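You operate a simulated robot arm through the tools that you are given. There is no shell and no other tool.

The job below is to be done with a simulated robot arm. You get a single attempt, and the scene is never put back.

JOB
Refit the black battery cable under the seat, then test the headlamp.
Fine: the black seat; nut tight, seat shut; key on, headlamp on, see it light, then both off. Where these are worked on the way, their far stop is far enough and under half their travel is too little: black seat.

The check looks at the end state, three seconds after you hand in, the way a careful person would. Anything else that was tipped, shoved, dropped, spilled or broken makes it a failure.

ROBOT AND FRAMES
A 6-joint arm with a two-finger gripper, fixed in place. Base frame: the origin is on the floor under the middle of its stand, x ahead of it, y to its left, z up; the work surface is at about z = 30. Readings come in cm, rad, newtons and seconds.
It reaches about 163.7 cm from its shoulder. Its first joint turns from -2.897 to 2.897 rad. Payload 3.43 kg.
Tool frame: the origin (TCP) lies between the finger pads and is the grasp point; the fingertips stand 2 cm ahead of it; z points along the fingers, y is the line along which they close. The gripper opens to 19 cm; its body begins 24.8 cm behind the TCP.
Orientation is that of the tool frame in the base frame, as [roll, pitch, yaw] about the fixed x, y, z axes, in that order (R = Rz(yaw) Ry(pitch) Rx(roll)). With the fingers straight down and closing along the base's y, the tool's x points along the base's -x, its y along +y and its z along -z.

CONTROLS
- The arm moves only by the tool send_rows. Its argument "plan" is a list of rows, each a list of 7 numbers: the shift along the tool's x, y, z in cm, then the turn, a rotation vector about the tool's x, y, z in degrees, then the finger opening in cm, from 0 to 19. In form: [[dx, dy, dz, wx, wy, wz, jaw], ...]. A call has 1 to 20 rows; each row is the pose to reach, as a shift and turn from the pose commanded when the call began, along the tool's axes at that moment. Each row takes 0.2 s and may step no farther than 5 cm and 0.15 rad from the row before; otherwise, or with a gripper value out of range, the whole call is refused. A pose out of reach is approached as far as the arm can. The call stops where the force on the tool passes 90 N (or 10 N more than at its start, if that is more) or the arm is blocked; 0.2 s more then pass. The fingers move at their own pace (about 4.5 cm/s each) and stop on an object; they squeeze with about 39 N. The grip force told is the motor's: it shows also when the fingers shut on nothing. Time passes only in rows, and 0.2 s behind the last, so rows that repeat a pose let the fingers close. The reply holds the time, the measured pose of the TCP, the force on the tool along the base axes, the opening and the grip force, in the units named above and with some noise, with the torque about the TCP (base axes, N m) and any sound that the robot's microphone picked up.
- Cameras (640 x 400 px; columns grow to the right, rows downward): "scene" is fixed at [22.04, -49.89, 154.63]; the picture's right is [0.45, -0.89, 0.00], its down [-0.65, -0.33, -0.69] and it looks along [0.61, 0.31, -0.73] (base axes); focal length 214 px, centre (320, 200). "wrist" rides on the gripper at [7, -0.8, -28.8] in the tool frame; the picture's right is [0.12, 0.99, 0.00], its down [-0.96, 0.12, -0.25] and it looks along [-0.25, 0.03, 0.97] (tool axes); focal length 261 px, centre (320, 200). There is no depth. A picture from a camera that has moved, and an enlarged one, comes with that camera's place and axes in the base frame and with its lens.
- capture(camera): a new picture of that camera. The clock stands still meanwhile.
- raise_lower(by): slides the trunk up (or, below 0, down) by that many cm; the arm rides with it, the base frame stays. It gives what a move gives, with no picture.
- zoom(camera, box): a new picture of the part [left, top, right, bottom] of that camera's present view, enlarged. The clock stands still meanwhile.
- close_job(): hands the job in; it is judged then, once.

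Nothing tells you positions but the pictures and the camera data. Unless the task says otherwise, let go and move clear before handing in.

The tools are called after "Request:" as name(argument=value, ...) on one line, values as JSON. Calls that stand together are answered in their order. send_rows: Moves the arm, as the interface text tells. Its arguments: {"type":"object","properties":{"plan":{"type":"array","items":{"type":"array","items":{"type":"number"}}}},"required":["plan"]} The other tools are called the same way: raise_lower (by) moves the trunk up or down; capture (camera) takes a picture; zoom (camera, box) takes an enlarged picture of a part of a camera's view; close_job () hands the job in.

At the start:

```text
clock: 0.0
eef_pos: [57.79, 11.13, 133.38]
ee_rot: [-3.141, 0.0, -3.139]
contact_force: [0.0, 0.1, 0.5]
wrist_torque: [0.0, 0.02, -0.01]
finger_gap: 19.01
finger_force: 0.0
trunk travel left (down, up): [-17.5, 6.5]
```

scene: 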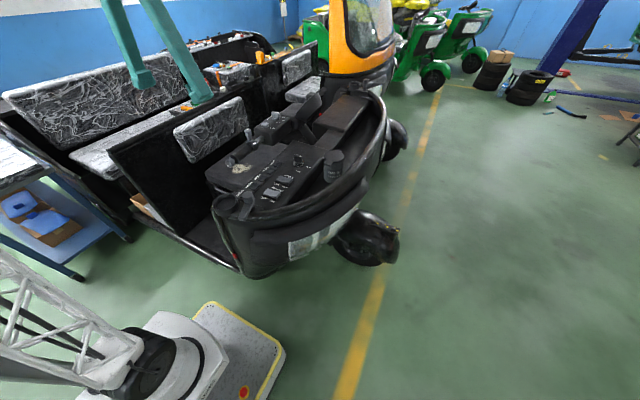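
wrist: 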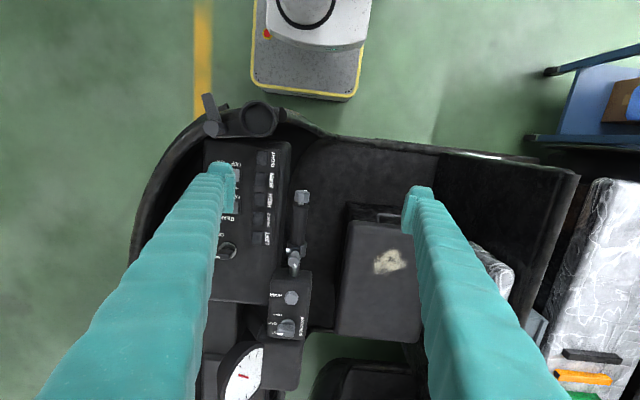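

The robot stands beside an auto-rickshaw whose front part has a dash with switches, a gauge, and a black seat. I'll look closer at the dash and seat before moving anything.

Request:
zoom(camera="scene", box=[190, 80, 390, 220])

Request:
zoom(camera="wrist", box=[190, 90, 350, 220])

Request:
zoom(camera="wrist", box=[190, 220, 440, 400])

Request:
zoom(camera="wrist", box=[320, 120, 640, 400])

```text
2.86 times, centred on (290, 150) of scene
camera zoom: at [22.04, -49.89, 154.63], right [0.45, -0.89, 0.0], down [-0.65, -0.33, -0.69], along [0.61, 0.31, -0.73], focal length 613 px, centre (406, 343)
```

zoom: 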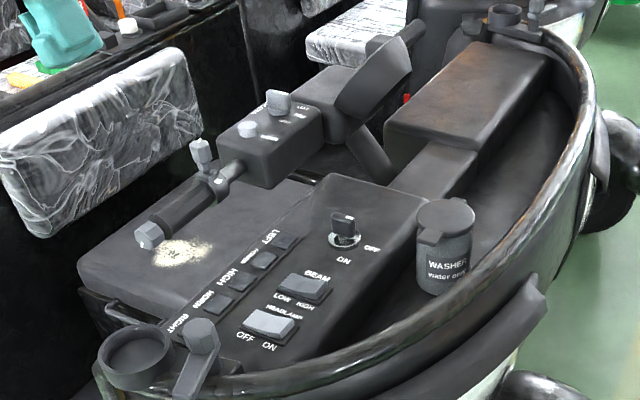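

```text
3.08 times, centred on (270, 155) of wrist
camera zoom: at [50.7, 10.21, 162.02], right [-0.12, 0.99, 0.0], down [0.96, 0.12, 0.25], along [0.25, 0.03, -0.97], focal length 802 px, centre (474, 338)
```

zoom: 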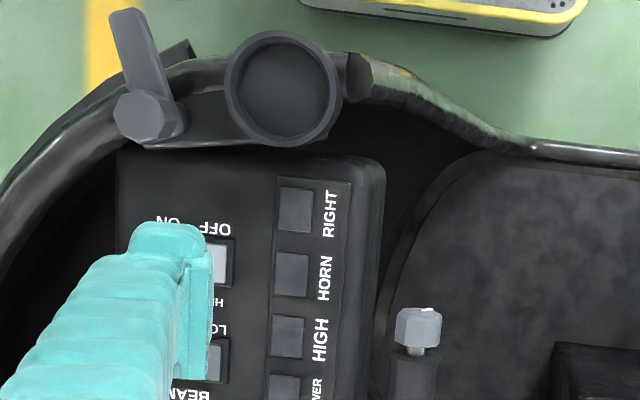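

```text
2.22 times, centred on (315, 310) of wrist
camera zoom: at [50.7, 10.21, 162.02], right [-0.12, 0.99, 0.0], down [0.96, 0.12, 0.25], along [0.25, 0.03, -0.97], focal length 579 px, centre (331, -44)
```

zoom: 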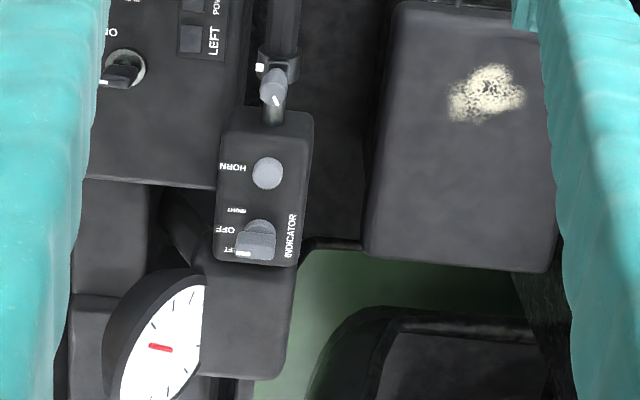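

```text
1.43 times, centred on (480, 260) of wrist
camera zoom: at [50.7, 10.21, 162.02], right [-0.12, 0.99, 0.0], down [0.96, 0.12, 0.25], along [0.25, 0.03, -0.97], focal length 372 px, centre (91, 114)
```

zoom: 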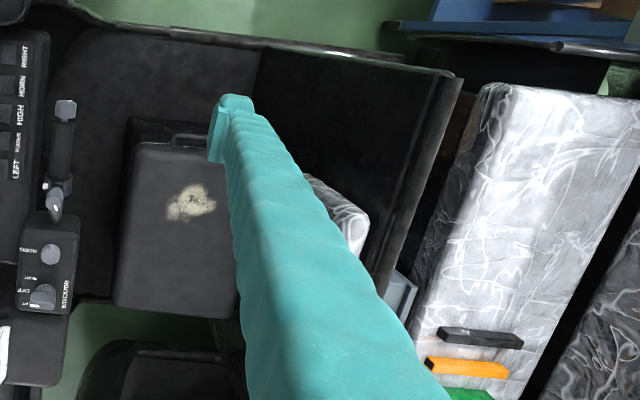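

The seat with the worn patch is at about (94, 42, 71), with a handle on its near edge. The key, headlamp and beam switches are on the dash to its right. I'll move above the seat for a better view, staying high.

Request:
send_rows(plan=[[-2.5, 3.3, 0, 0, 0, 0, 19], [-5, 6.6, 0, 0, 0, 0, 19], [-7.5, 9.9, 0, 0, 0, 0, 19], [-10, 13.2, 0, 0, 0, 0, 19], [-12.5, 16.5, 0, 0, 0, 0, 19], [-15, 19.8, 0, 0, 0, 0, 19], [-17.5, 23.1, 0, 0, 0, 0, 19], [-20, 26.4, 0, 0, 0, 0, 19], [-22.5, 29.7, 0, 0, 0, 0, 19]])

Request:
capture(camera="wrist")

Request:
capture(camera="scene")

```text
clock: 2.0
eef_pos: [76.44, 38.42, 126.99]
ee_rot: [3.128, 0.021, 3.141]
contact_force: [-0.8, 0.2, 1.3]
wrist_torque: [0.19, -0.15, 0.0]
finger_gap: 18.99
finger_force: 0.1
out of reach, approached as far as the arm can: row 4, 5, 6, 7, 8, 9
trunk travel left (down, up): [-17.5, 6.5]
```

```text
taken
camera wrist: at [68.61, 37.17, 155.61], right [-0.12, 0.99, 0.01], down [0.96, 0.11, 0.27], along [0.27, 0.04, -0.96], focal length 261 px, centre (320, 200)
```

wrist: 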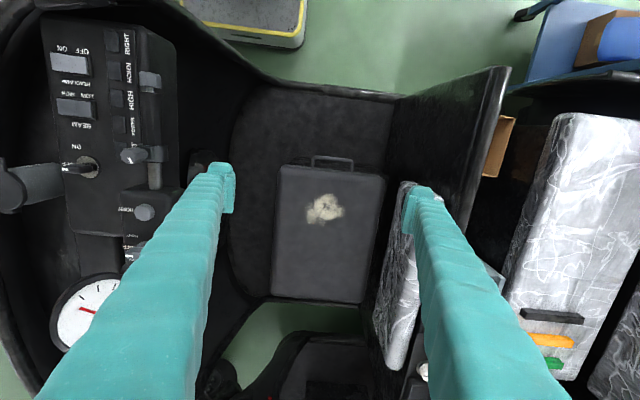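

```text
taken
```

scene: 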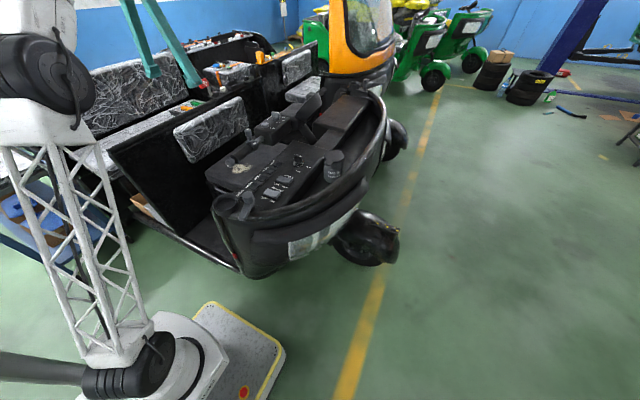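

I hit the reach limit at this height, so I'll come lower over the seat and look again.

Request:
send_rows(plan=[[0, 0, 4, 0, 0, 0, 19], [0, 0, 8, 0, 0, 0, 19], [0, 0, 12, 0, 0, 0, 19], [0, 0, 16, 0, 0, 0, 19], [0, 0, 20, 0, 0, 0, 19]])

Request:
capture(camera="wrist")

```text
clock: 3.2
eef_pos: [76.75, 37.73, 107.42]
ee_rot: [3.142, -0.001, 3.14]
contact_force: [-0.7, -0.3, 1.0]
wrist_torque: [0.01, -0.09, 0.0]
finger_gap: 19.0
finger_force: 0.0
trunk travel left (down, up): [-17.5, 6.5]
```

```text
taken
camera wrist: at [69.68, 36.85, 136.02], right [-0.12, 0.99, 0.0], down [0.96, 0.12, 0.25], along [0.25, 0.03, -0.97], focal length 261 px, centre (320, 200)
```

wrist: 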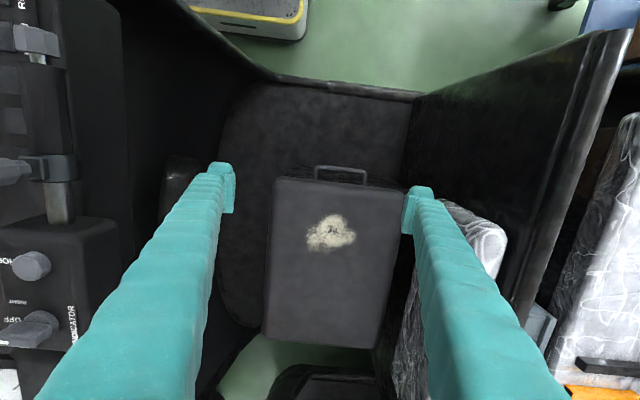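

Request:
zoom(camera="wrist", box=[240, 140, 430, 260])

Request:
zoom(camera="wrist", box=[210, 270, 430, 400])

Request:
zoom(camera="scene", box=[200, 120, 300, 200])

Request:
zoom(camera="scene", box=[60, 20, 330, 200])

```text
3.33 times, centred on (335, 200) of wrist
camera zoom: at [69.68, 36.85, 136.02], right [-0.12, 0.99, 0.0], down [0.96, 0.12, 0.25], along [0.25, 0.03, -0.97], focal length 869 px, centre (270, 200)
```

zoom: 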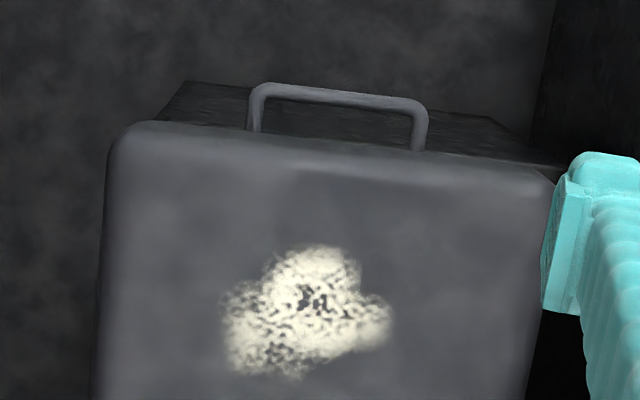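

```text
2.91 times, centred on (320, 335) of wrist
camera zoom: at [69.68, 36.85, 136.02], right [-0.12, 0.99, 0.0], down [0.96, 0.12, 0.25], along [0.25, 0.03, -0.97], focal length 758 px, centre (320, -193)
```

zoom: 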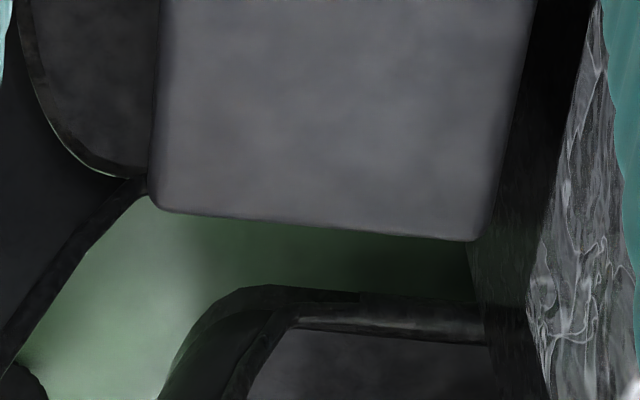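

```text
5.00 times, centred on (250, 160) of scene
camera zoom: at [22.04, -49.89, 154.63], right [0.45, -0.89, 0.0], down [-0.65, -0.33, -0.69], along [0.61, 0.31, -0.73], focal length 1072 px, centre (670, 400)
```

zoom: 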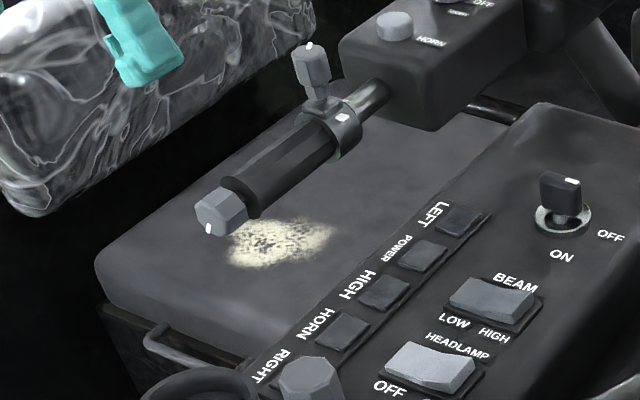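

```text
2.22 times, centred on (195, 110) of scene
camera zoom: at [22.04, -49.89, 154.63], right [0.45, -0.89, 0.0], down [-0.65, -0.33, -0.69], along [0.61, 0.31, -0.73], focal length 477 px, centre (598, 400)
```

zoom: 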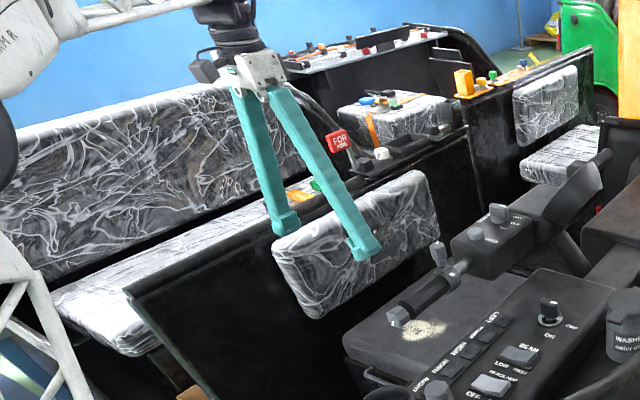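

The handle bar runs along y from about 37 to 50, at x≈79 and z≈64. It sticks out from the near face of the seat, so the hinge is probably on the far side. I'll back off and pitch the tool forward so the fingers can close above and below the bar.

Request:
send_rows(plan=[[1.8, 0.5, 2.2, 0, -6, 0, 19], [3.6, 1.0, 4.4, 0, -12, 0, 19], [5.4, 1.5, 6.6, 0, -18, 0, 19], [7.2, 2.0, 8.8, 0, -24, 0, 19], [9.0, 2.5, 11.0, 0, -30, 0, 19], [10.8, 3.0, 13.2, 0, -36, 0, 19], [12.6, 3.5, 15.4, 0, -42, 0, 19], [14.4, 4.0, 17.6, 0, -48, 0, 19], [16.2, 4.5, 19.8, 0, -54, 0, 19], [18.0, 5.0, 22.0, 0, -60, 0, 19]])

Request:
capture(camera="wrist")

Request:
capture(camera="scene")

```text
clock: 5.4
eef_pos: [58.57, 43.09, 85.59]
ee_rot: [3.139, 1.048, -3.141]
contact_force: [-0.3, -0.6, 1.2]
wrist_torque: [0.14, 0.07, 0.22]
finger_gap: 18.98
finger_force: 0.1
trunk travel left (down, up): [-17.5, 6.5]
```

```text
taken
camera wrist: at [29.9, 42.12, 93.74], right [-0.06, 0.99, -0.1], down [0.27, 0.11, 0.96], along [0.96, 0.03, -0.27], focal length 261 px, centre (320, 200)
```

wrist: 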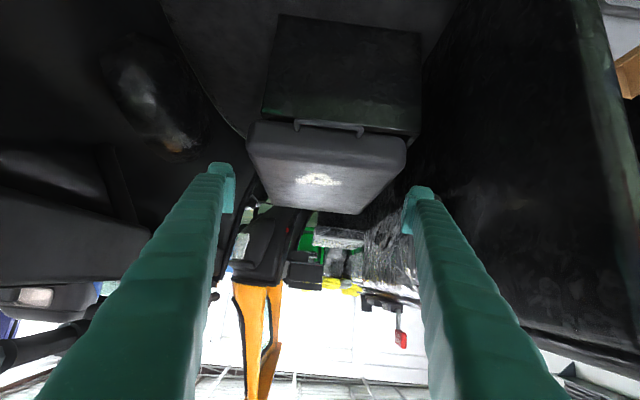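

```text
taken
```

scene: 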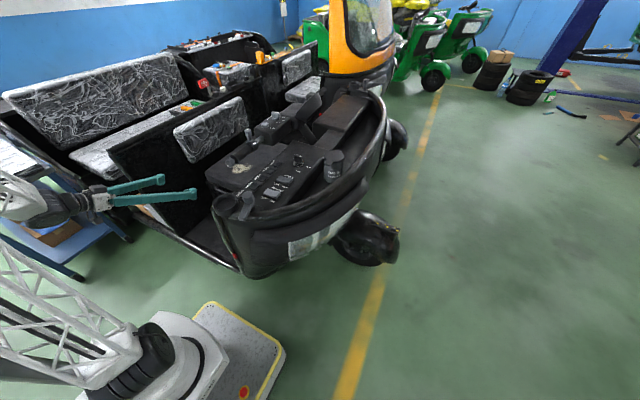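

Request:
zoom(camera="wrist", box=[230, 0, 440, 220])

Request:
zoom(camera="scene", box=[0, 100, 260, 270])

```text
1.82 times, centred on (335, 110) of wrist
camera zoom: at [29.9, 42.12, 93.74], right [-0.06, 0.99, -0.1], down [0.27, 0.11, 0.96], along [0.96, 0.03, -0.27], focal length 474 px, centre (293, 364)
```

zoom: 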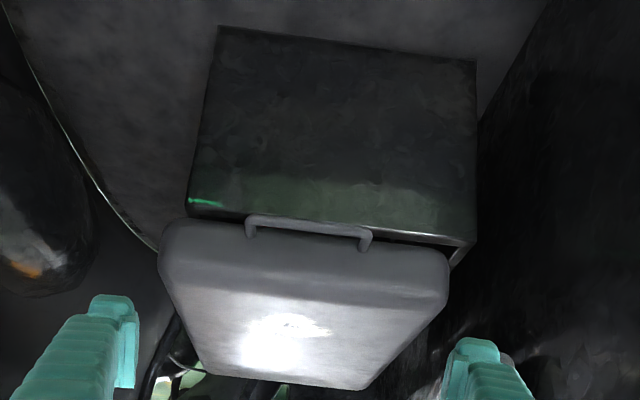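

```text
2.35 times, centred on (130, 185) of scene
camera zoom: at [22.04, -49.89, 154.63], right [0.45, -0.89, 0.0], down [-0.65, -0.33, -0.69], along [0.61, 0.31, -0.73], focal length 505 px, centre (767, 235)
```

zoom: 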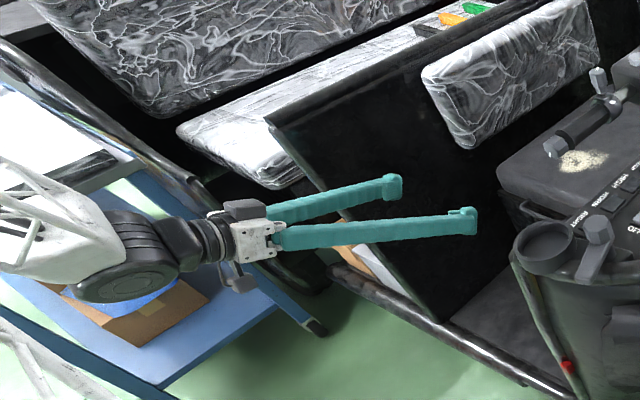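

The view confirms the bar at about (79, 43.5, 63.5) with free space in front of it. I'll roll the gripper a quarter turn and narrow the jaws.

Request:
send_rows(plan=[[0, 0, 0, 0, 0, -8.2, 17], [0, 0, 0, 0, 0, -16.4, 15], [0, 0, 0, 0, 0, -24.6, 13], [0, 0, 0, 0, 0, -32.8, 11], [0, 0, 0, 0, 0, -41, 9], [0, 0, 0, 0, 0, -49.2, 8], [0, 0, 0, 0, 0, -57.4, 7], [0, 0, 0, 0, 0, -65.6, 7], [0, 0, 0, 0, 0, -73.8, 7], [0, 0, 0, 0, 0, -82, 7], [0, 0, 0, 0, 0, -90, 7]])

Request:
capture(camera="wrist")

Request:
capture(camera="scene")

```text
clock: 7.8
eef_pos: [58.61, 42.98, 85.56]
ee_rot: [-2.093, -0.002, -1.571]
contact_force: [-0.7, -1.3, -0.3]
wrist_torque: [-0.03, -0.07, -0.06]
finger_gap: 6.98
finger_force: 0.1
trunk travel left (down, up): [-17.5, 6.5]
```

```text
taken
camera wrist: at [34.05, 35.92, 100.59], right [-0.5, -0.12, -0.86], down [-0.27, 0.96, 0.02], along [0.82, 0.25, -0.51], focal length 261 px, centre (320, 200)
```

wrist: 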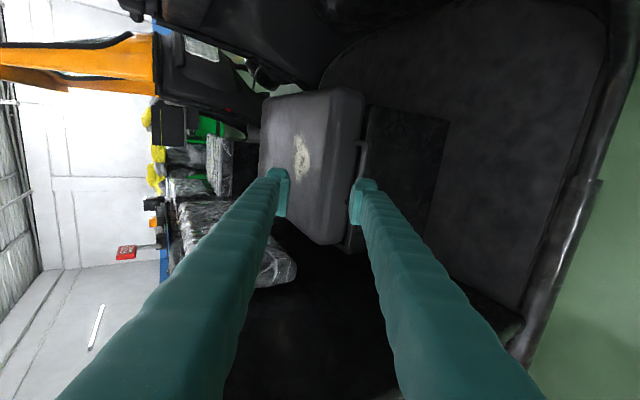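

```text
taken
```

scene: 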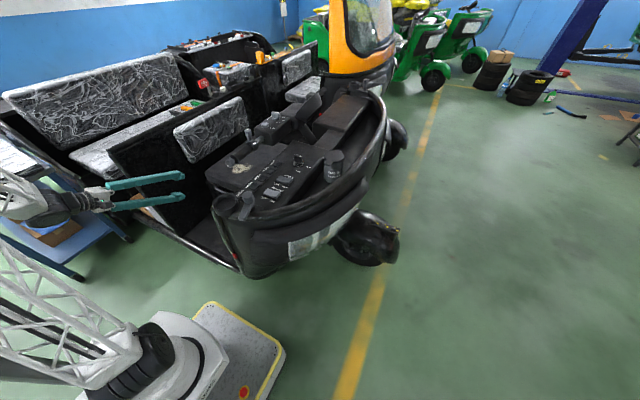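

Request:
send_rows(plan=[[-0.06, 1.75, 4.1, 0, 0, 0, 7], [-0.12, 3.5, 8.2, 0, 0, 0, 7], [-0.18, 5.25, 12.3, 0, 0, 0, 7], [-0.24, 7.0, 16.5, 0, 0, 0, 7], [-0.3, 8.75, 20.6, 0, 0, 0, 7]])

Request:
capture(camera="wrist")

Request:
zoom(camera="scene", box=[140, 120, 300, 220])

```text
clock: 9.0
eef_pos: [72.24, 43.17, 67.24]
ee_rot: [-2.096, 0.002, -1.57]
contact_force: [-0.9, 0.2, 1.1]
wrist_torque: [0.02, 0.12, 0.08]
finger_gap: 7.01
finger_force: 0.1
trunk travel left (down, up): [-17.5, 6.5]
```

```text
taken
camera wrist: at [47.59, 36.14, 82.25], right [-0.5, -0.12, -0.86], down [-0.27, 0.96, 0.02], along [0.82, 0.25, -0.51], focal length 261 px, centre (320, 200)
```

wrist: 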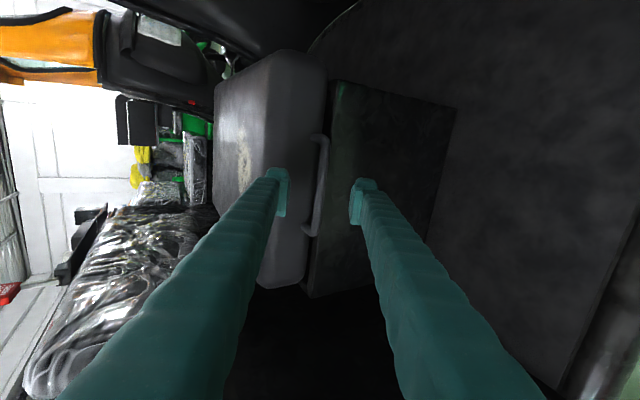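

```text
4.00 times, centred on (220, 170) of scene
camera zoom: at [22.04, -49.89, 154.63], right [0.45, -0.89, 0.0], down [-0.65, -0.33, -0.69], along [0.61, 0.31, -0.73], focal length 858 px, centre (720, 320)
```

zoom: 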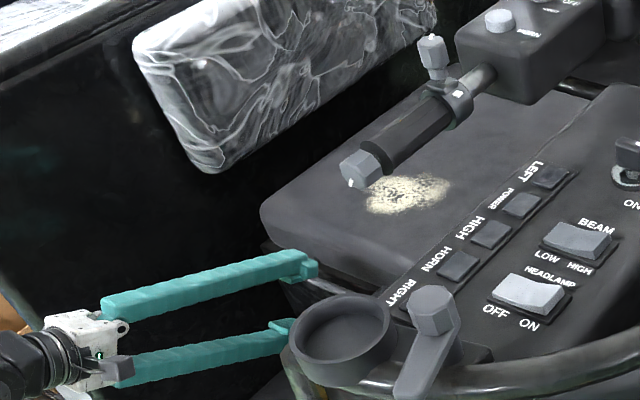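

The bar is right between the pads ahead. I'll advance about 7 cm along the tool and close gently on it.

Request:
send_rows(plan=[[-0.1, 0, 2.5, 0, 0, 0, 7], [-0.2, 0, 5, 0, 0, 0, 7], [-0.2, 0, 7.2, 0, 0, 0, 7], [-0.2, 0, 7.2, 0, 0, 0, 7]])

Request:
capture(camera="wrist")

Request:
zoom(camera="scene", box=[140, 120, 300, 220])

```text
clock: 10.0
eef_pos: [78.29, 43.79, 64.09]
ee_rot: [-2.093, 0.0, -1.569]
contact_force: [-2.9, 0.6, 1.0]
wrist_torque: [-0.04, -0.18, 0.03]
finger_gap: 7.01
finger_force: 0.1
trunk travel left (down, up): [-17.5, 6.5]
```

```text
taken
camera wrist: at [53.75, 36.58, 79.1], right [-0.5, -0.12, -0.86], down [-0.27, 0.96, 0.02], along [0.82, 0.25, -0.51], focal length 261 px, centre (320, 200)
```

wrist: 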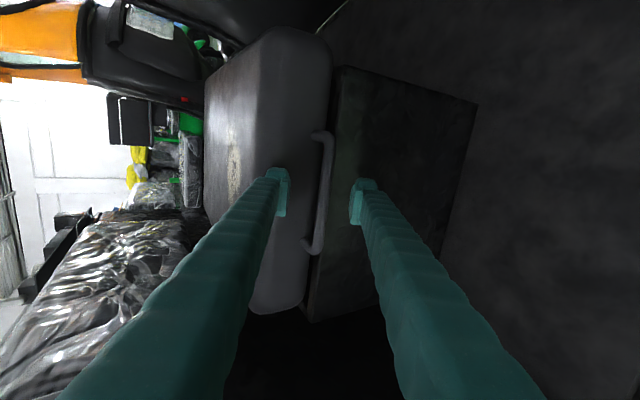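

```text
4.00 times, centred on (220, 170) of scene
camera zoom: at [22.04, -49.89, 154.63], right [0.45, -0.89, 0.0], down [-0.65, -0.33, -0.69], along [0.61, 0.31, -0.73], focal length 858 px, centre (720, 320)
```

zoom: 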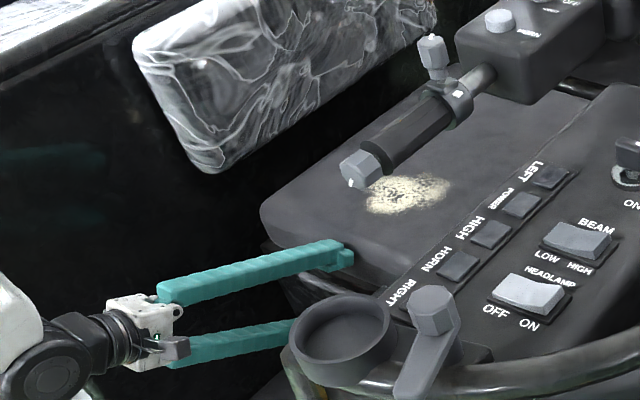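

Request:
send_rows(plan=[[0, 0, 0, 0, 0, 0, 4], [0, 0, 0, 0, 0, 0, 2], [0, 0, 0, 0, 0, 0, 0], [0, 0, 0, 0, 0, 0, 0], [0, 0, 0, 0, 0, 0, 0]])

Request:
capture(camera="wrist")

```text
clock: 11.2
eef_pos: [78.19, 43.76, 64.11]
ee_rot: [-2.097, -0.002, -1.572]
contact_force: [-13.7, -5.4, -3.7]
wrist_torque: [-0.88, 0.06, 0.44]
finger_gap: 1.25
finger_force: 42.3
trunk travel left (down, up): [-17.5, 6.5]
```

```text
taken
camera wrist: at [53.69, 36.57, 79.08], right [-0.5, -0.12, -0.86], down [-0.27, 0.96, 0.02], along [0.82, 0.25, -0.51], focal length 261 px, centre (320, 200)
```

wrist: 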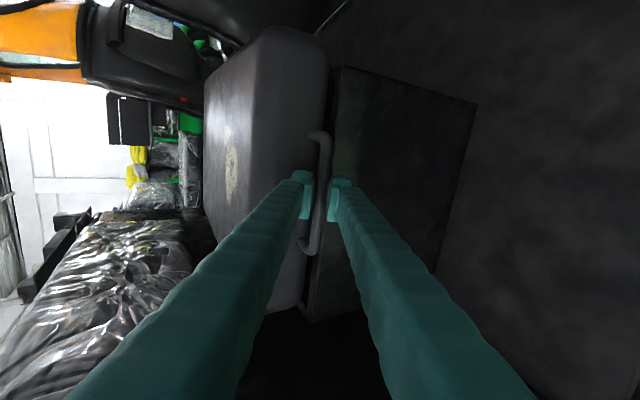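

The bar is gripped (1.25 cm gap). I'll lift it a few centimetres to see how the seat moves.

Request:
send_rows(plan=[[0, -0.87, -0.5, 0, 0, 0, 0], [0, -1.73, -1.0, 0, 0, 0, 0], [0, -2.6, -1.5, 0, 0, 0, 0], [0, -3.46, -2.0, 0, 0, 0, 0]])

Request:
capture(camera="wrist")

Request:
capture(camera="scene")

```text
clock: 12.2
eef_pos: [78.6, 43.7, 68.18]
ee_rot: [-2.092, 0.0, -1.571]
contact_force: [16.2, 14.8, -6.9]
wrist_torque: [-0.7, -0.14, 0.86]
finger_gap: 1.28
finger_force: 44.9
trunk travel left (down, up): [-17.5, 6.5]
```

```text
taken
camera wrist: at [54.02, 36.54, 83.16], right [-0.5, -0.12, -0.86], down [-0.27, 0.96, 0.02], along [0.83, 0.25, -0.51], focal length 261 px, centre (320, 200)
```

wrist: 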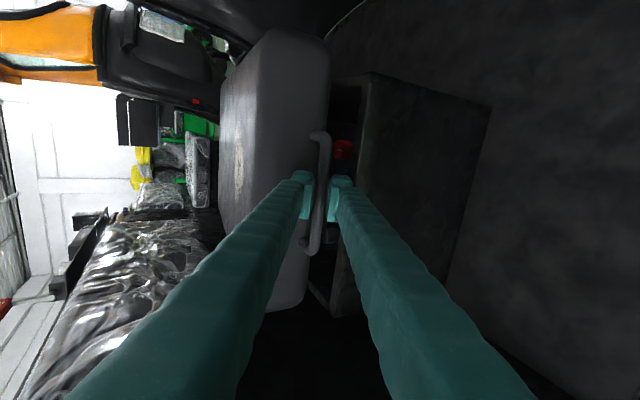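

```text
taken
```

scene: 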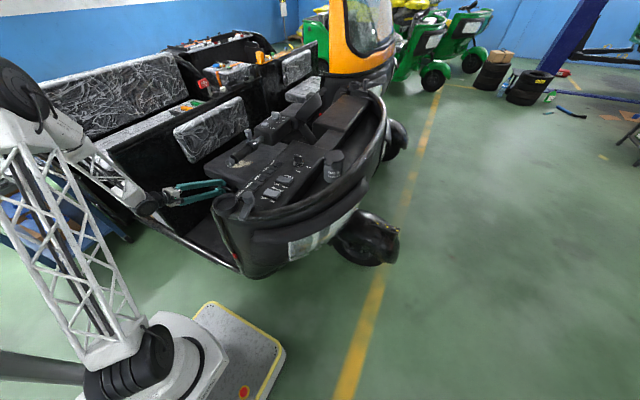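

The seat hinges on its far edge, and a red terminal cap shows inside. I'll follow the arc about a hinge near x≈130, z≈64 in short stages and watch the force.

Request:
send_rows(plan=[[0, -1.75, -0.8, 0, 0, 0, 0], [0, -3.51, -1.5, 0, 0, 0, 0], [0, -5.4, -2.15, 0, 0, 0, 0], [0, -7.22, -2.76, 0, 0, 0, 0], [0, -9.1, -3.3, 0, 0, 0, 0], [0, -10.99, -3.74, 0, 0, 0, 0]])

Request:
capture(camera="wrist")

```text
clock: 13.6
eef_pos: [80.57, 43.49, 79.64]
ee_rot: [-2.094, 0.001, -1.572]
contact_force: [-15.8, -6.6, 2.6]
wrist_torque: [0.1, 0.04, -0.12]
finger_gap: 0.91
finger_force: 42.4
trunk travel left (down, up): [-17.5, 6.5]
```

```text
taken
camera wrist: at [56.06, 36.4, 94.64], right [-0.5, -0.12, -0.86], down [-0.27, 0.96, 0.02], along [0.82, 0.24, -0.51], focal length 261 px, centre (320, 200)
```

wrist: 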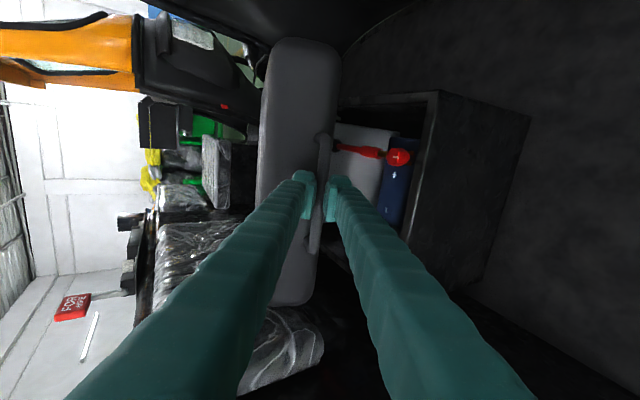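

Request:
send_rows(plan=[[0, -1.92, -0.4, 0, 0, 0, 0], [0, -3.85, -0.7, 0, 0, 0, 0], [0, -5.8, -0.95, 0, 0, 0, 0], [0, -7.73, -1.11, 0, 0, 0, 0], [0, -9.7, -1.2, 0, 0, 0, 0], [0, -11.64, -1.21, 0, 0, 0, 0], [0, -13.7, -1.15, 0, 0, 0, 0], [0, -15.73, -1.02, 0, 0, 0, 0], [0, -17.7, -0.8, 0, 0, 0, 0], [0, -19.61, -0.54, 0, 0, 0, 0], [0, -21.5, -0.2, 0, 0, 0, 0], [0, -23.44, 0.24, 0, 0, 0, 0]])

Request:
capture(camera="wrist")

Request:
capture(camera="scene")

```text
clock: 16.2
eef_pos: [92.5, 43.62, 99.98]
ee_rot: [-2.093, 0.0, -1.572]
contact_force: [-24.5, 6.5, 24.5]
wrist_torque: [0.52, -0.13, 0.15]
finger_gap: 0.6
finger_force: 34.3
trunk travel left (down, up): [-17.5, 6.5]
```

```text
taken
camera wrist: at [67.91, 36.47, 115.05], right [-0.49, -0.12, -0.86], down [-0.27, 0.96, 0.02], along [0.83, 0.25, -0.51], focal length 261 px, centre (320, 200)
```

wrist: 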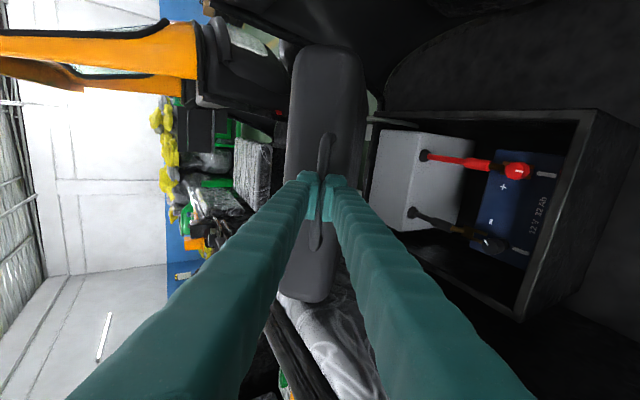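

```text
taken
```

scene: 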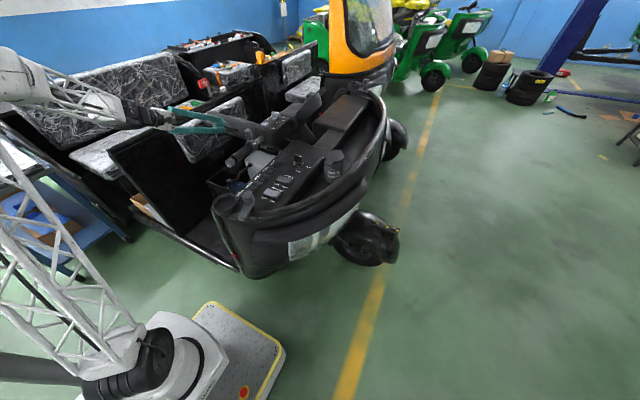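

Request:
zoom(camera="wrist", box=[270, 110, 390, 260])

Request:
zoom(camera="wrist", box=[360, 90, 640, 330])

Request:
zoom(camera="scene", box=[140, 80, 320, 220])

```text
2.67 times, centred on (330, 185) of wrist
camera zoom: at [67.91, 36.47, 115.05], right [-0.49, -0.12, -0.86], down [-0.27, 0.96, 0.02], along [0.83, 0.25, -0.51], focal length 695 px, centre (293, 240)
```

zoom: 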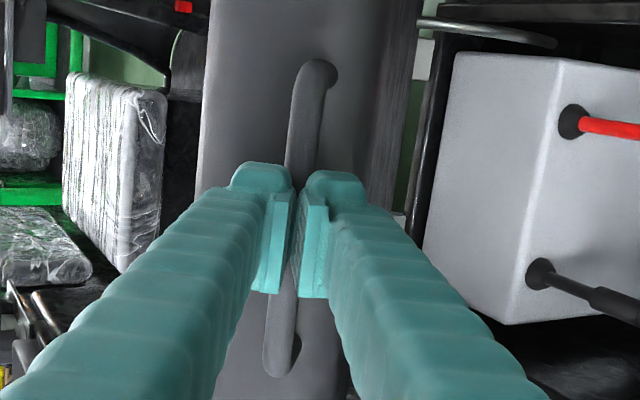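

```text
1.67 times, centred on (500, 210) of wrist
camera zoom: at [67.91, 36.47, 115.05], right [-0.49, -0.12, -0.86], down [-0.27, 0.96, 0.02], along [0.83, 0.25, -0.51], focal length 434 px, centre (20, 183)
```

zoom: 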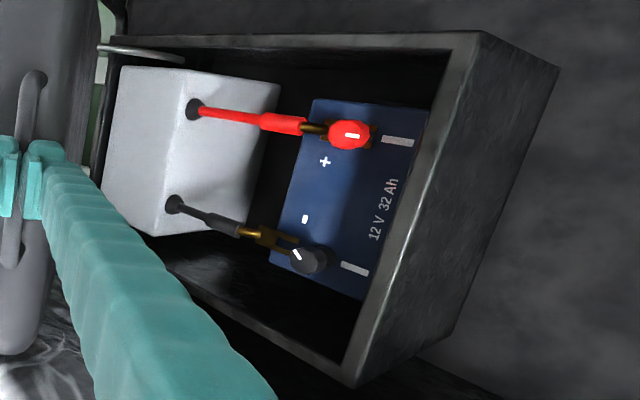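

```text
2.86 times, centred on (230, 150) of scene
camera zoom: at [22.04, -49.89, 154.63], right [0.45, -0.89, 0.0], down [-0.65, -0.33, -0.69], along [0.61, 0.31, -0.73], focal length 613 px, centre (577, 343)
```

zoom: 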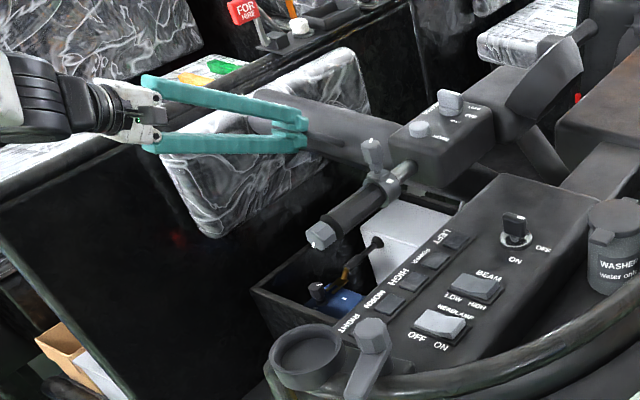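

The box is open enough to see inside. The blue battery has a black knob nut on its minus post, and the black cable's brass fork lug lies beside it. The bar has slipped to the fingertips, so my hinge estimate was too far. I'll open slightly to cage the bar and slide the fingers further on.

Request:
send_rows(plan=[[0, -0.4, 0.8, 0, 0, 0, 1.4], [0, -0.8, 1.7, 0, 0, 0, 2.2], [0, -0.8, 2.6, 0, 0, 0, 2.2], [0, -0.8, 2.6, 0, 0, 0, 2.2]])

Request:
zoom(camera="wrist", box=[270, 110, 390, 260])

```text
clock: 17.2
eef_pos: [95.2, 43.54, 99.14]
ee_rot: [-2.095, 0.001, -1.569]
contact_force: [-0.2, 1.1, 0.6]
wrist_torque: [-0.08, 0.12, -0.12]
finger_gap: 2.28
finger_force: 0.8
trunk travel left (down, up): [-17.5, 6.5]
```

```text
2.67 times, centred on (330, 185) of wrist
camera zoom: at [70.59, 36.44, 114.19], right [-0.5, -0.12, -0.86], down [-0.27, 0.96, 0.02], along [0.82, 0.24, -0.51], focal length 695 px, centre (293, 240)
```

zoom: 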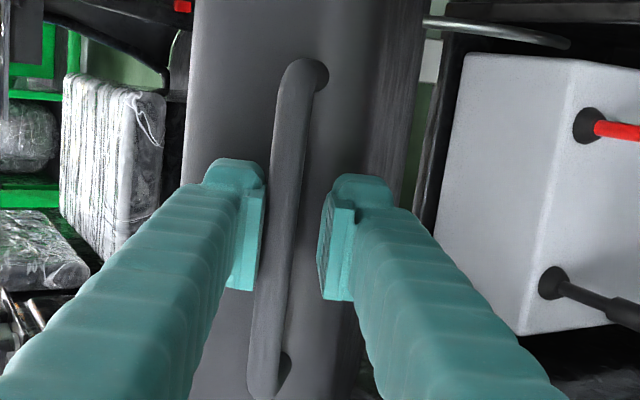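

The seat holds itself by hinge friction, so the bar now sits loosely caged. I'll keep pushing it open along the corrected arc.

Request:
send_rows(plan=[[0, -1.75, 0.7, 0, 0, 0, 2.2], [0, -3.49, 1.45, 0, 0, 0, 2.2], [0, -5.25, 2.35, 0, 0, 0, 2.2], [0, -7.01, 3.34, 0, 0, 0, 2.2], [0, -8.75, 4.4, 0, 0, 0, 2.2], [0, -10.46, 5.51, 0, 0, 0, 2.2], [0, -12.05, 6.7, 0, 0, 0, 2.2], [0, -13.6, 7.96, 0, 0, 0, 2.2]])

Request:
zoom(camera="wrist", box=[250, 90, 410, 260])

Request:
zoom(camera="scene", box=[140, 70, 340, 210])

```text
clock: 18.9
eef_pos: [107.62, 43.58, 108.31]
ee_rot: [-2.081, 0.005, -1.569]
contact_force: [-0.2, 1.5, 9.1]
wrist_torque: [-0.17, 2.08, -0.21]
finger_gap: 1.16
finger_force: 7.4
trunk travel left (down, up): [-17.5, 6.5]
stopped in row 8: the force on the tool passed its limit at 93 N (the readings are from after the stop); the commanded pose is now the measured one
```

```text
2.35 times, centred on (330, 175) of wrist
camera zoom: at [82.89, 36.23, 122.9], right [-0.48, -0.11, -0.87], down [-0.27, 0.96, 0.03], along [0.83, 0.25, -0.5], focal length 613 px, centre (296, 259)
```

zoom: 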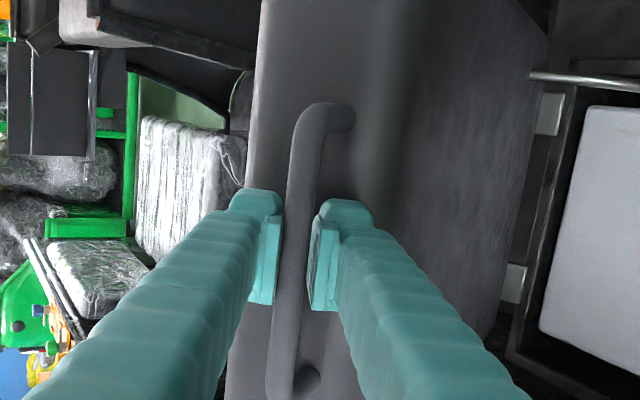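

```text
2.86 times, centred on (240, 140) of scene
camera zoom: at [22.04, -49.89, 154.63], right [0.45, -0.89, 0.0], down [-0.65, -0.33, -0.69], along [0.61, 0.31, -0.73], focal length 613 px, centre (549, 371)
```

zoom: 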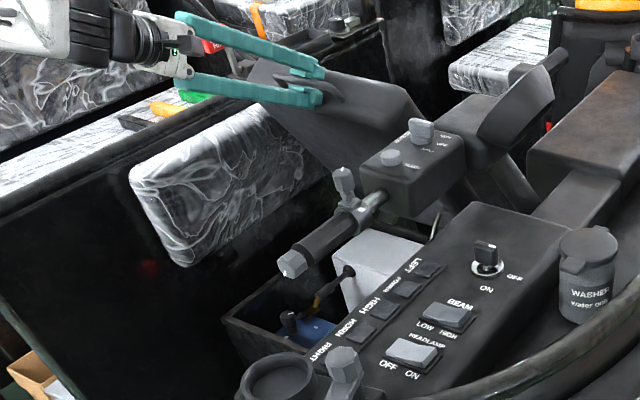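

A force stop came at about 68° open. I'll check whether that is the seat's far stop with a small push and slightly wider jaws.

Request:
send_rows(plan=[[0, 0, 0, 0, 0, 0, 2.4], [0, -0.4, 0.3, 0, 0, 0, 2.4], [0, -0.8, 0.6, 0, 0, 0, 2.4], [0, -1.2, 0.9, 0, 0, 0, 2.4], [0, -1.6, 1.2, 0, 0, 0, 2.4]])

Request:
zoom(camera="wrist", box=[250, 90, 410, 260])

```text
clock: 20.1
eef_pos: [109.33, 43.35, 109.06]
ee_rot: [-2.079, 0.005, -1.569]
contact_force: [-30.2, -0.8, 62.4]
wrist_torque: [-0.37, 0.9, -0.03]
finger_gap: 1.24
finger_force: 0.2
trunk travel left (down, up): [-17.5, 6.5]
```

```text
2.35 times, centred on (330, 175) of wrist
camera zoom: at [84.54, 36.22, 123.77], right [-0.48, -0.12, -0.87], down [-0.27, 0.96, 0.03], along [0.83, 0.25, -0.5], focal length 613 px, centre (296, 259)
```

zoom: 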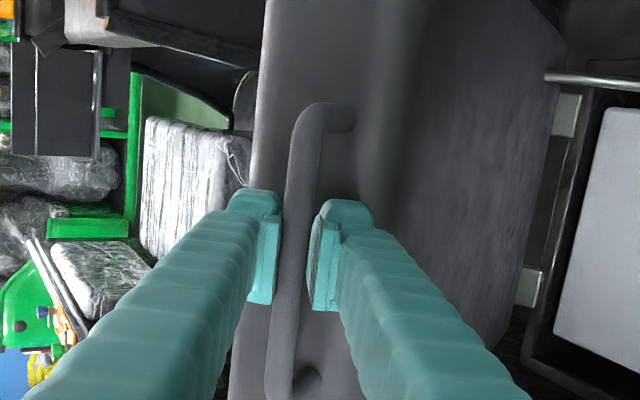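

The lower fingertip is wedged against the seat edge, so this is not the stop. I'll back out about 2 cm along the fingers and tilt the tool further down to follow the seat.

Request:
send_rows(plan=[[0, 0, -0.6, 0, 0, 0, 2.0], [0, 0, -1.2, 0, 0, 0, 2.4], [0, 0, -1.9, 0, 0, 0, 2.4], [0, 0, -1.9, 0, 0, 0, 2.4]])

Request:
zoom(camera="wrist", box=[250, 90, 410, 260])

```text
clock: 21.1
eef_pos: [107.96, 43.38, 109.11]
ee_rot: [-2.089, 0.003, -1.57]
contact_force: [-0.2, -0.6, 0.5]
wrist_torque: [0.07, 0.18, 0.17]
finger_gap: 2.52
finger_force: 1.0
trunk travel left (down, up): [-17.5, 6.5]
```

```text
2.35 times, centred on (330, 175) of wrist
camera zoom: at [83.32, 36.19, 123.89], right [-0.49, -0.12, -0.86], down [-0.27, 0.96, 0.02], along [0.83, 0.25, -0.51], focal length 613 px, centre (296, 259)
```

zoom: 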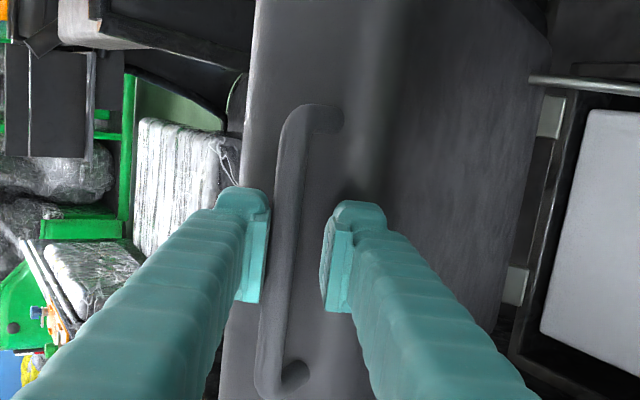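

Request:
send_rows(plan=[[0, 0, 0, -5, 0, 0, 2.8], [0, 0, 0, -10, 0, 0, 2.8], [0, 0, 0, -15, 0, 0, 2.8], [0, 0, 0, -20, 0, 0, 2.8], [0, 0, 0, -20, 0, 0, 2.8]])

Request:
zoom(camera="wrist", box=[250, 90, 410, 260])

```text
clock: 22.4
eef_pos: [107.98, 43.53, 109.29]
ee_rot: [-2.437, 0.003, -1.569]
contact_force: [2.2, 0.5, 0.7]
wrist_torque: [0.02, 0.0, 0.01]
finger_gap: 2.97
finger_force: 1.4
trunk travel left (down, up): [-17.5, 6.5]
```

```text
2.35 times, centred on (330, 175) of wrist
camera zoom: at [89.87, 36.29, 131.69], right [-0.76, -0.12, -0.64], down [-0.25, 0.96, 0.12], along [0.6, 0.25, -0.76], focal length 613 px, centre (296, 259)
```

zoom: 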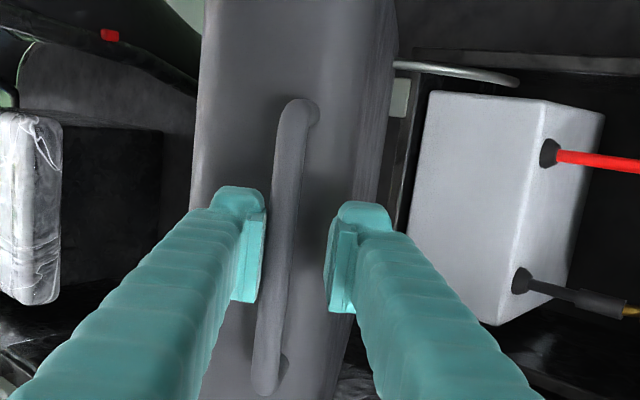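

Request:
send_rows(plan=[[0, -1.5, 0.6, 0, 0, 0, 2.8], [0, -3.1, 1.3, 0, 0, 0, 2.8], [0, -4.62, 1.97, 0, 0, 0, 2.8], [0, -6.5, 2.9, 0, 0, 0, 2.8], [0, -8.47, 3.93, 0, 0, 0, 2.8]])

Request:
zoom(camera="wrist", box=[250, 90, 410, 260])

```text
clock: 23.4
eef_pos: [113.37, 43.7, 111.19]
ee_rot: [-2.454, -0.001, -1.571]
contact_force: [-83.5, 0.3, -4.5]
wrist_torque: [-0.24, 0.67, -0.27]
finger_gap: 6.29
finger_force: 30.8
trunk travel left (down, up): [-17.5, 6.5]
stopped in row 5: the force on the tool passed its limit at 102 N (the readings are from after the stop); the commanded pose is now the measured one
```

```text
2.35 times, centred on (330, 175) of wrist
camera zoom: at [95.65, 36.61, 133.88], right [-0.77, -0.12, -0.63], down [-0.25, 0.96, 0.12], along [0.59, 0.25, -0.77], focal length 613 px, centre (296, 259)
```

zoom: 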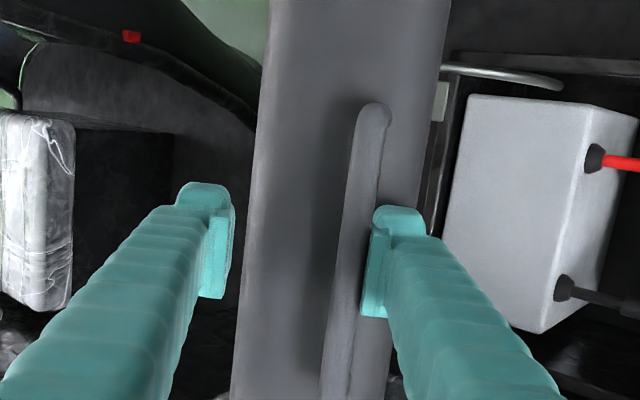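

The push now meets about 83 N with the fingers sprung open, so the seat is at its far stop at roughly 73°. I'll ease off, open the jaws and pull straight back from the handle.

Request:
send_rows(plan=[[0, 0.6, -0.5, 0, 0, 0, 6], [0, 1.0, -1.5, 0, 0, 0, 7], [0, 1.0, -4, 0, 0, 0, 7], [0, 1.0, -7, 0, 0, 0, 7], [0, 1.0, -11, 0, 0, 0, 7], [0, 1.0, -11, 0, 0, 0, 7]])

Request:
capture(camera="wrist")

Request:
capture(camera="scene")

```text
clock: 24.8
eef_pos: [106.18, 43.02, 119.29]
ee_rot: [-2.447, 0.0, -1.572]
contact_force: [-0.5, -1.2, 0.6]
wrist_torque: [0.02, 0.03, 0.03]
finger_gap: 7.0
finger_force: 0.1
trunk travel left (down, up): [-17.5, 6.5]
```

```text
taken
camera wrist: at [88.32, 35.95, 141.83], right [-0.76, -0.12, -0.64], down [-0.24, 0.96, 0.12], along [0.6, 0.24, -0.76], focal length 261 px, centre (320, 200)
```

wrist: 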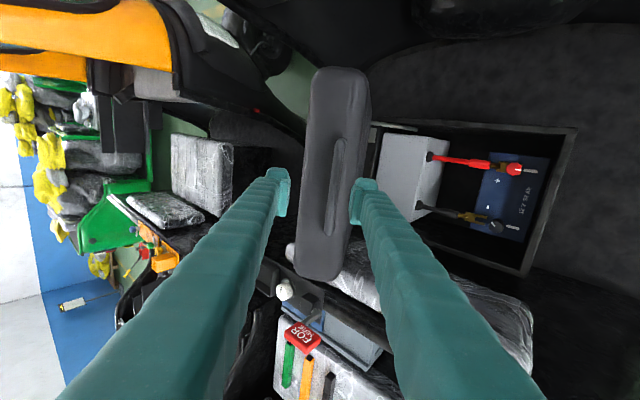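

```text
taken
```

scene: 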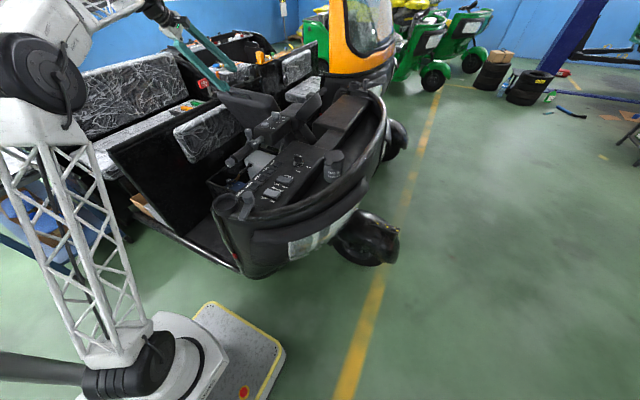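

The seat stays open. I'll move back over the battery and point straight down for a close look.

Request:
send_rows(plan=[[0, 3.9, 0.25, -5.7, 0, 0, 7], [0, 7.8, 0.5, -11.4, 0, 0, 7], [0, 11.8, 0.8, -17.1, 0, 0, 7], [0, 15.7, 1.0, -22.8, 0, 0, 7], [0, 19.6, 1.3, -28.5, 0, 0, 7], [0, 23.6, 1.5, -34.2, 0, 0, 7], [0, 27.5, 1.8, -39.8, 0, 0, 7], [0, 27.5, 1.8, -39.8, 0, 0, 7]])

Request:
capture(camera="wrist")

```text
clock: 26.6
eef_pos: [86.34, 43.57, 99.68]
ee_rot: [3.139, 0.0, -1.574]
contact_force: [0.3, 0.9, 0.1]
wrist_torque: [-0.02, 0.02, -0.01]
finger_gap: 6.99
finger_force: 0.0
trunk travel left (down, up): [-17.5, 6.5]
```

```text
taken
camera wrist: at [87.03, 36.37, 128.5], right [-0.99, -0.12, 0.0], down [-0.11, 0.96, 0.25], along [-0.03, 0.25, -0.97], focal length 261 px, centre (320, 200)
```

wrist: 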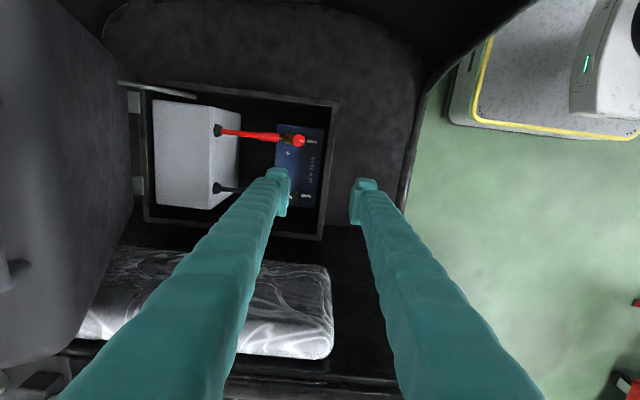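

Request:
send_rows(plan=[[0, -2.5, 4, 0, 0, 0, 9], [0, -5, 8, 0, 0, 0, 11], [0, -7, 12, 0, 0, 0, 11], [0, -7, 14, 0, 0, 0, 11]])

Request:
capture(camera="wrist")

Request:
zoom(camera="wrist", box=[250, 100, 400, 250])

```text
clock: 27.6
eef_pos: [93.52, 43.38, 85.56]
ee_rot: [3.141, 0.0, -1.574]
contact_force: [0.1, 0.2, -0.2]
wrist_torque: [0.0, -0.01, -0.01]
finger_gap: 11.01
finger_force: 0.1
trunk travel left (down, up): [-17.5, 6.5]
```

```text
taken
camera wrist: at [94.33, 36.37, 114.17], right [-0.99, -0.12, 0.0], down [-0.11, 0.96, 0.25], along [-0.03, 0.25, -0.97], focal length 261 px, centre (320, 200)
```

wrist: 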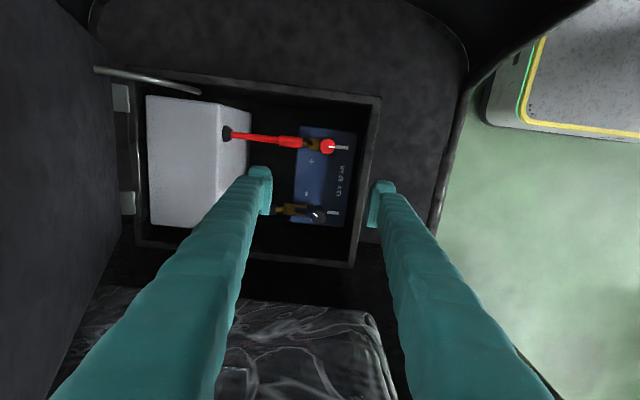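

```text
2.67 times, centred on (325, 175) of wrist
camera zoom: at [94.33, 36.37, 114.17], right [-0.99, -0.12, 0.0], down [-0.11, 0.96, 0.25], along [-0.03, 0.25, -0.97], focal length 695 px, centre (307, 267)
```

zoom: 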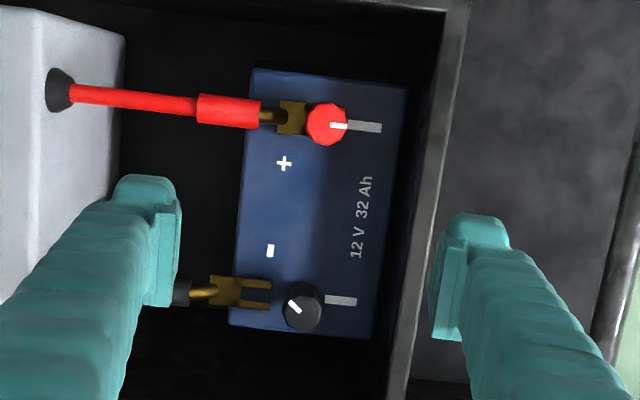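

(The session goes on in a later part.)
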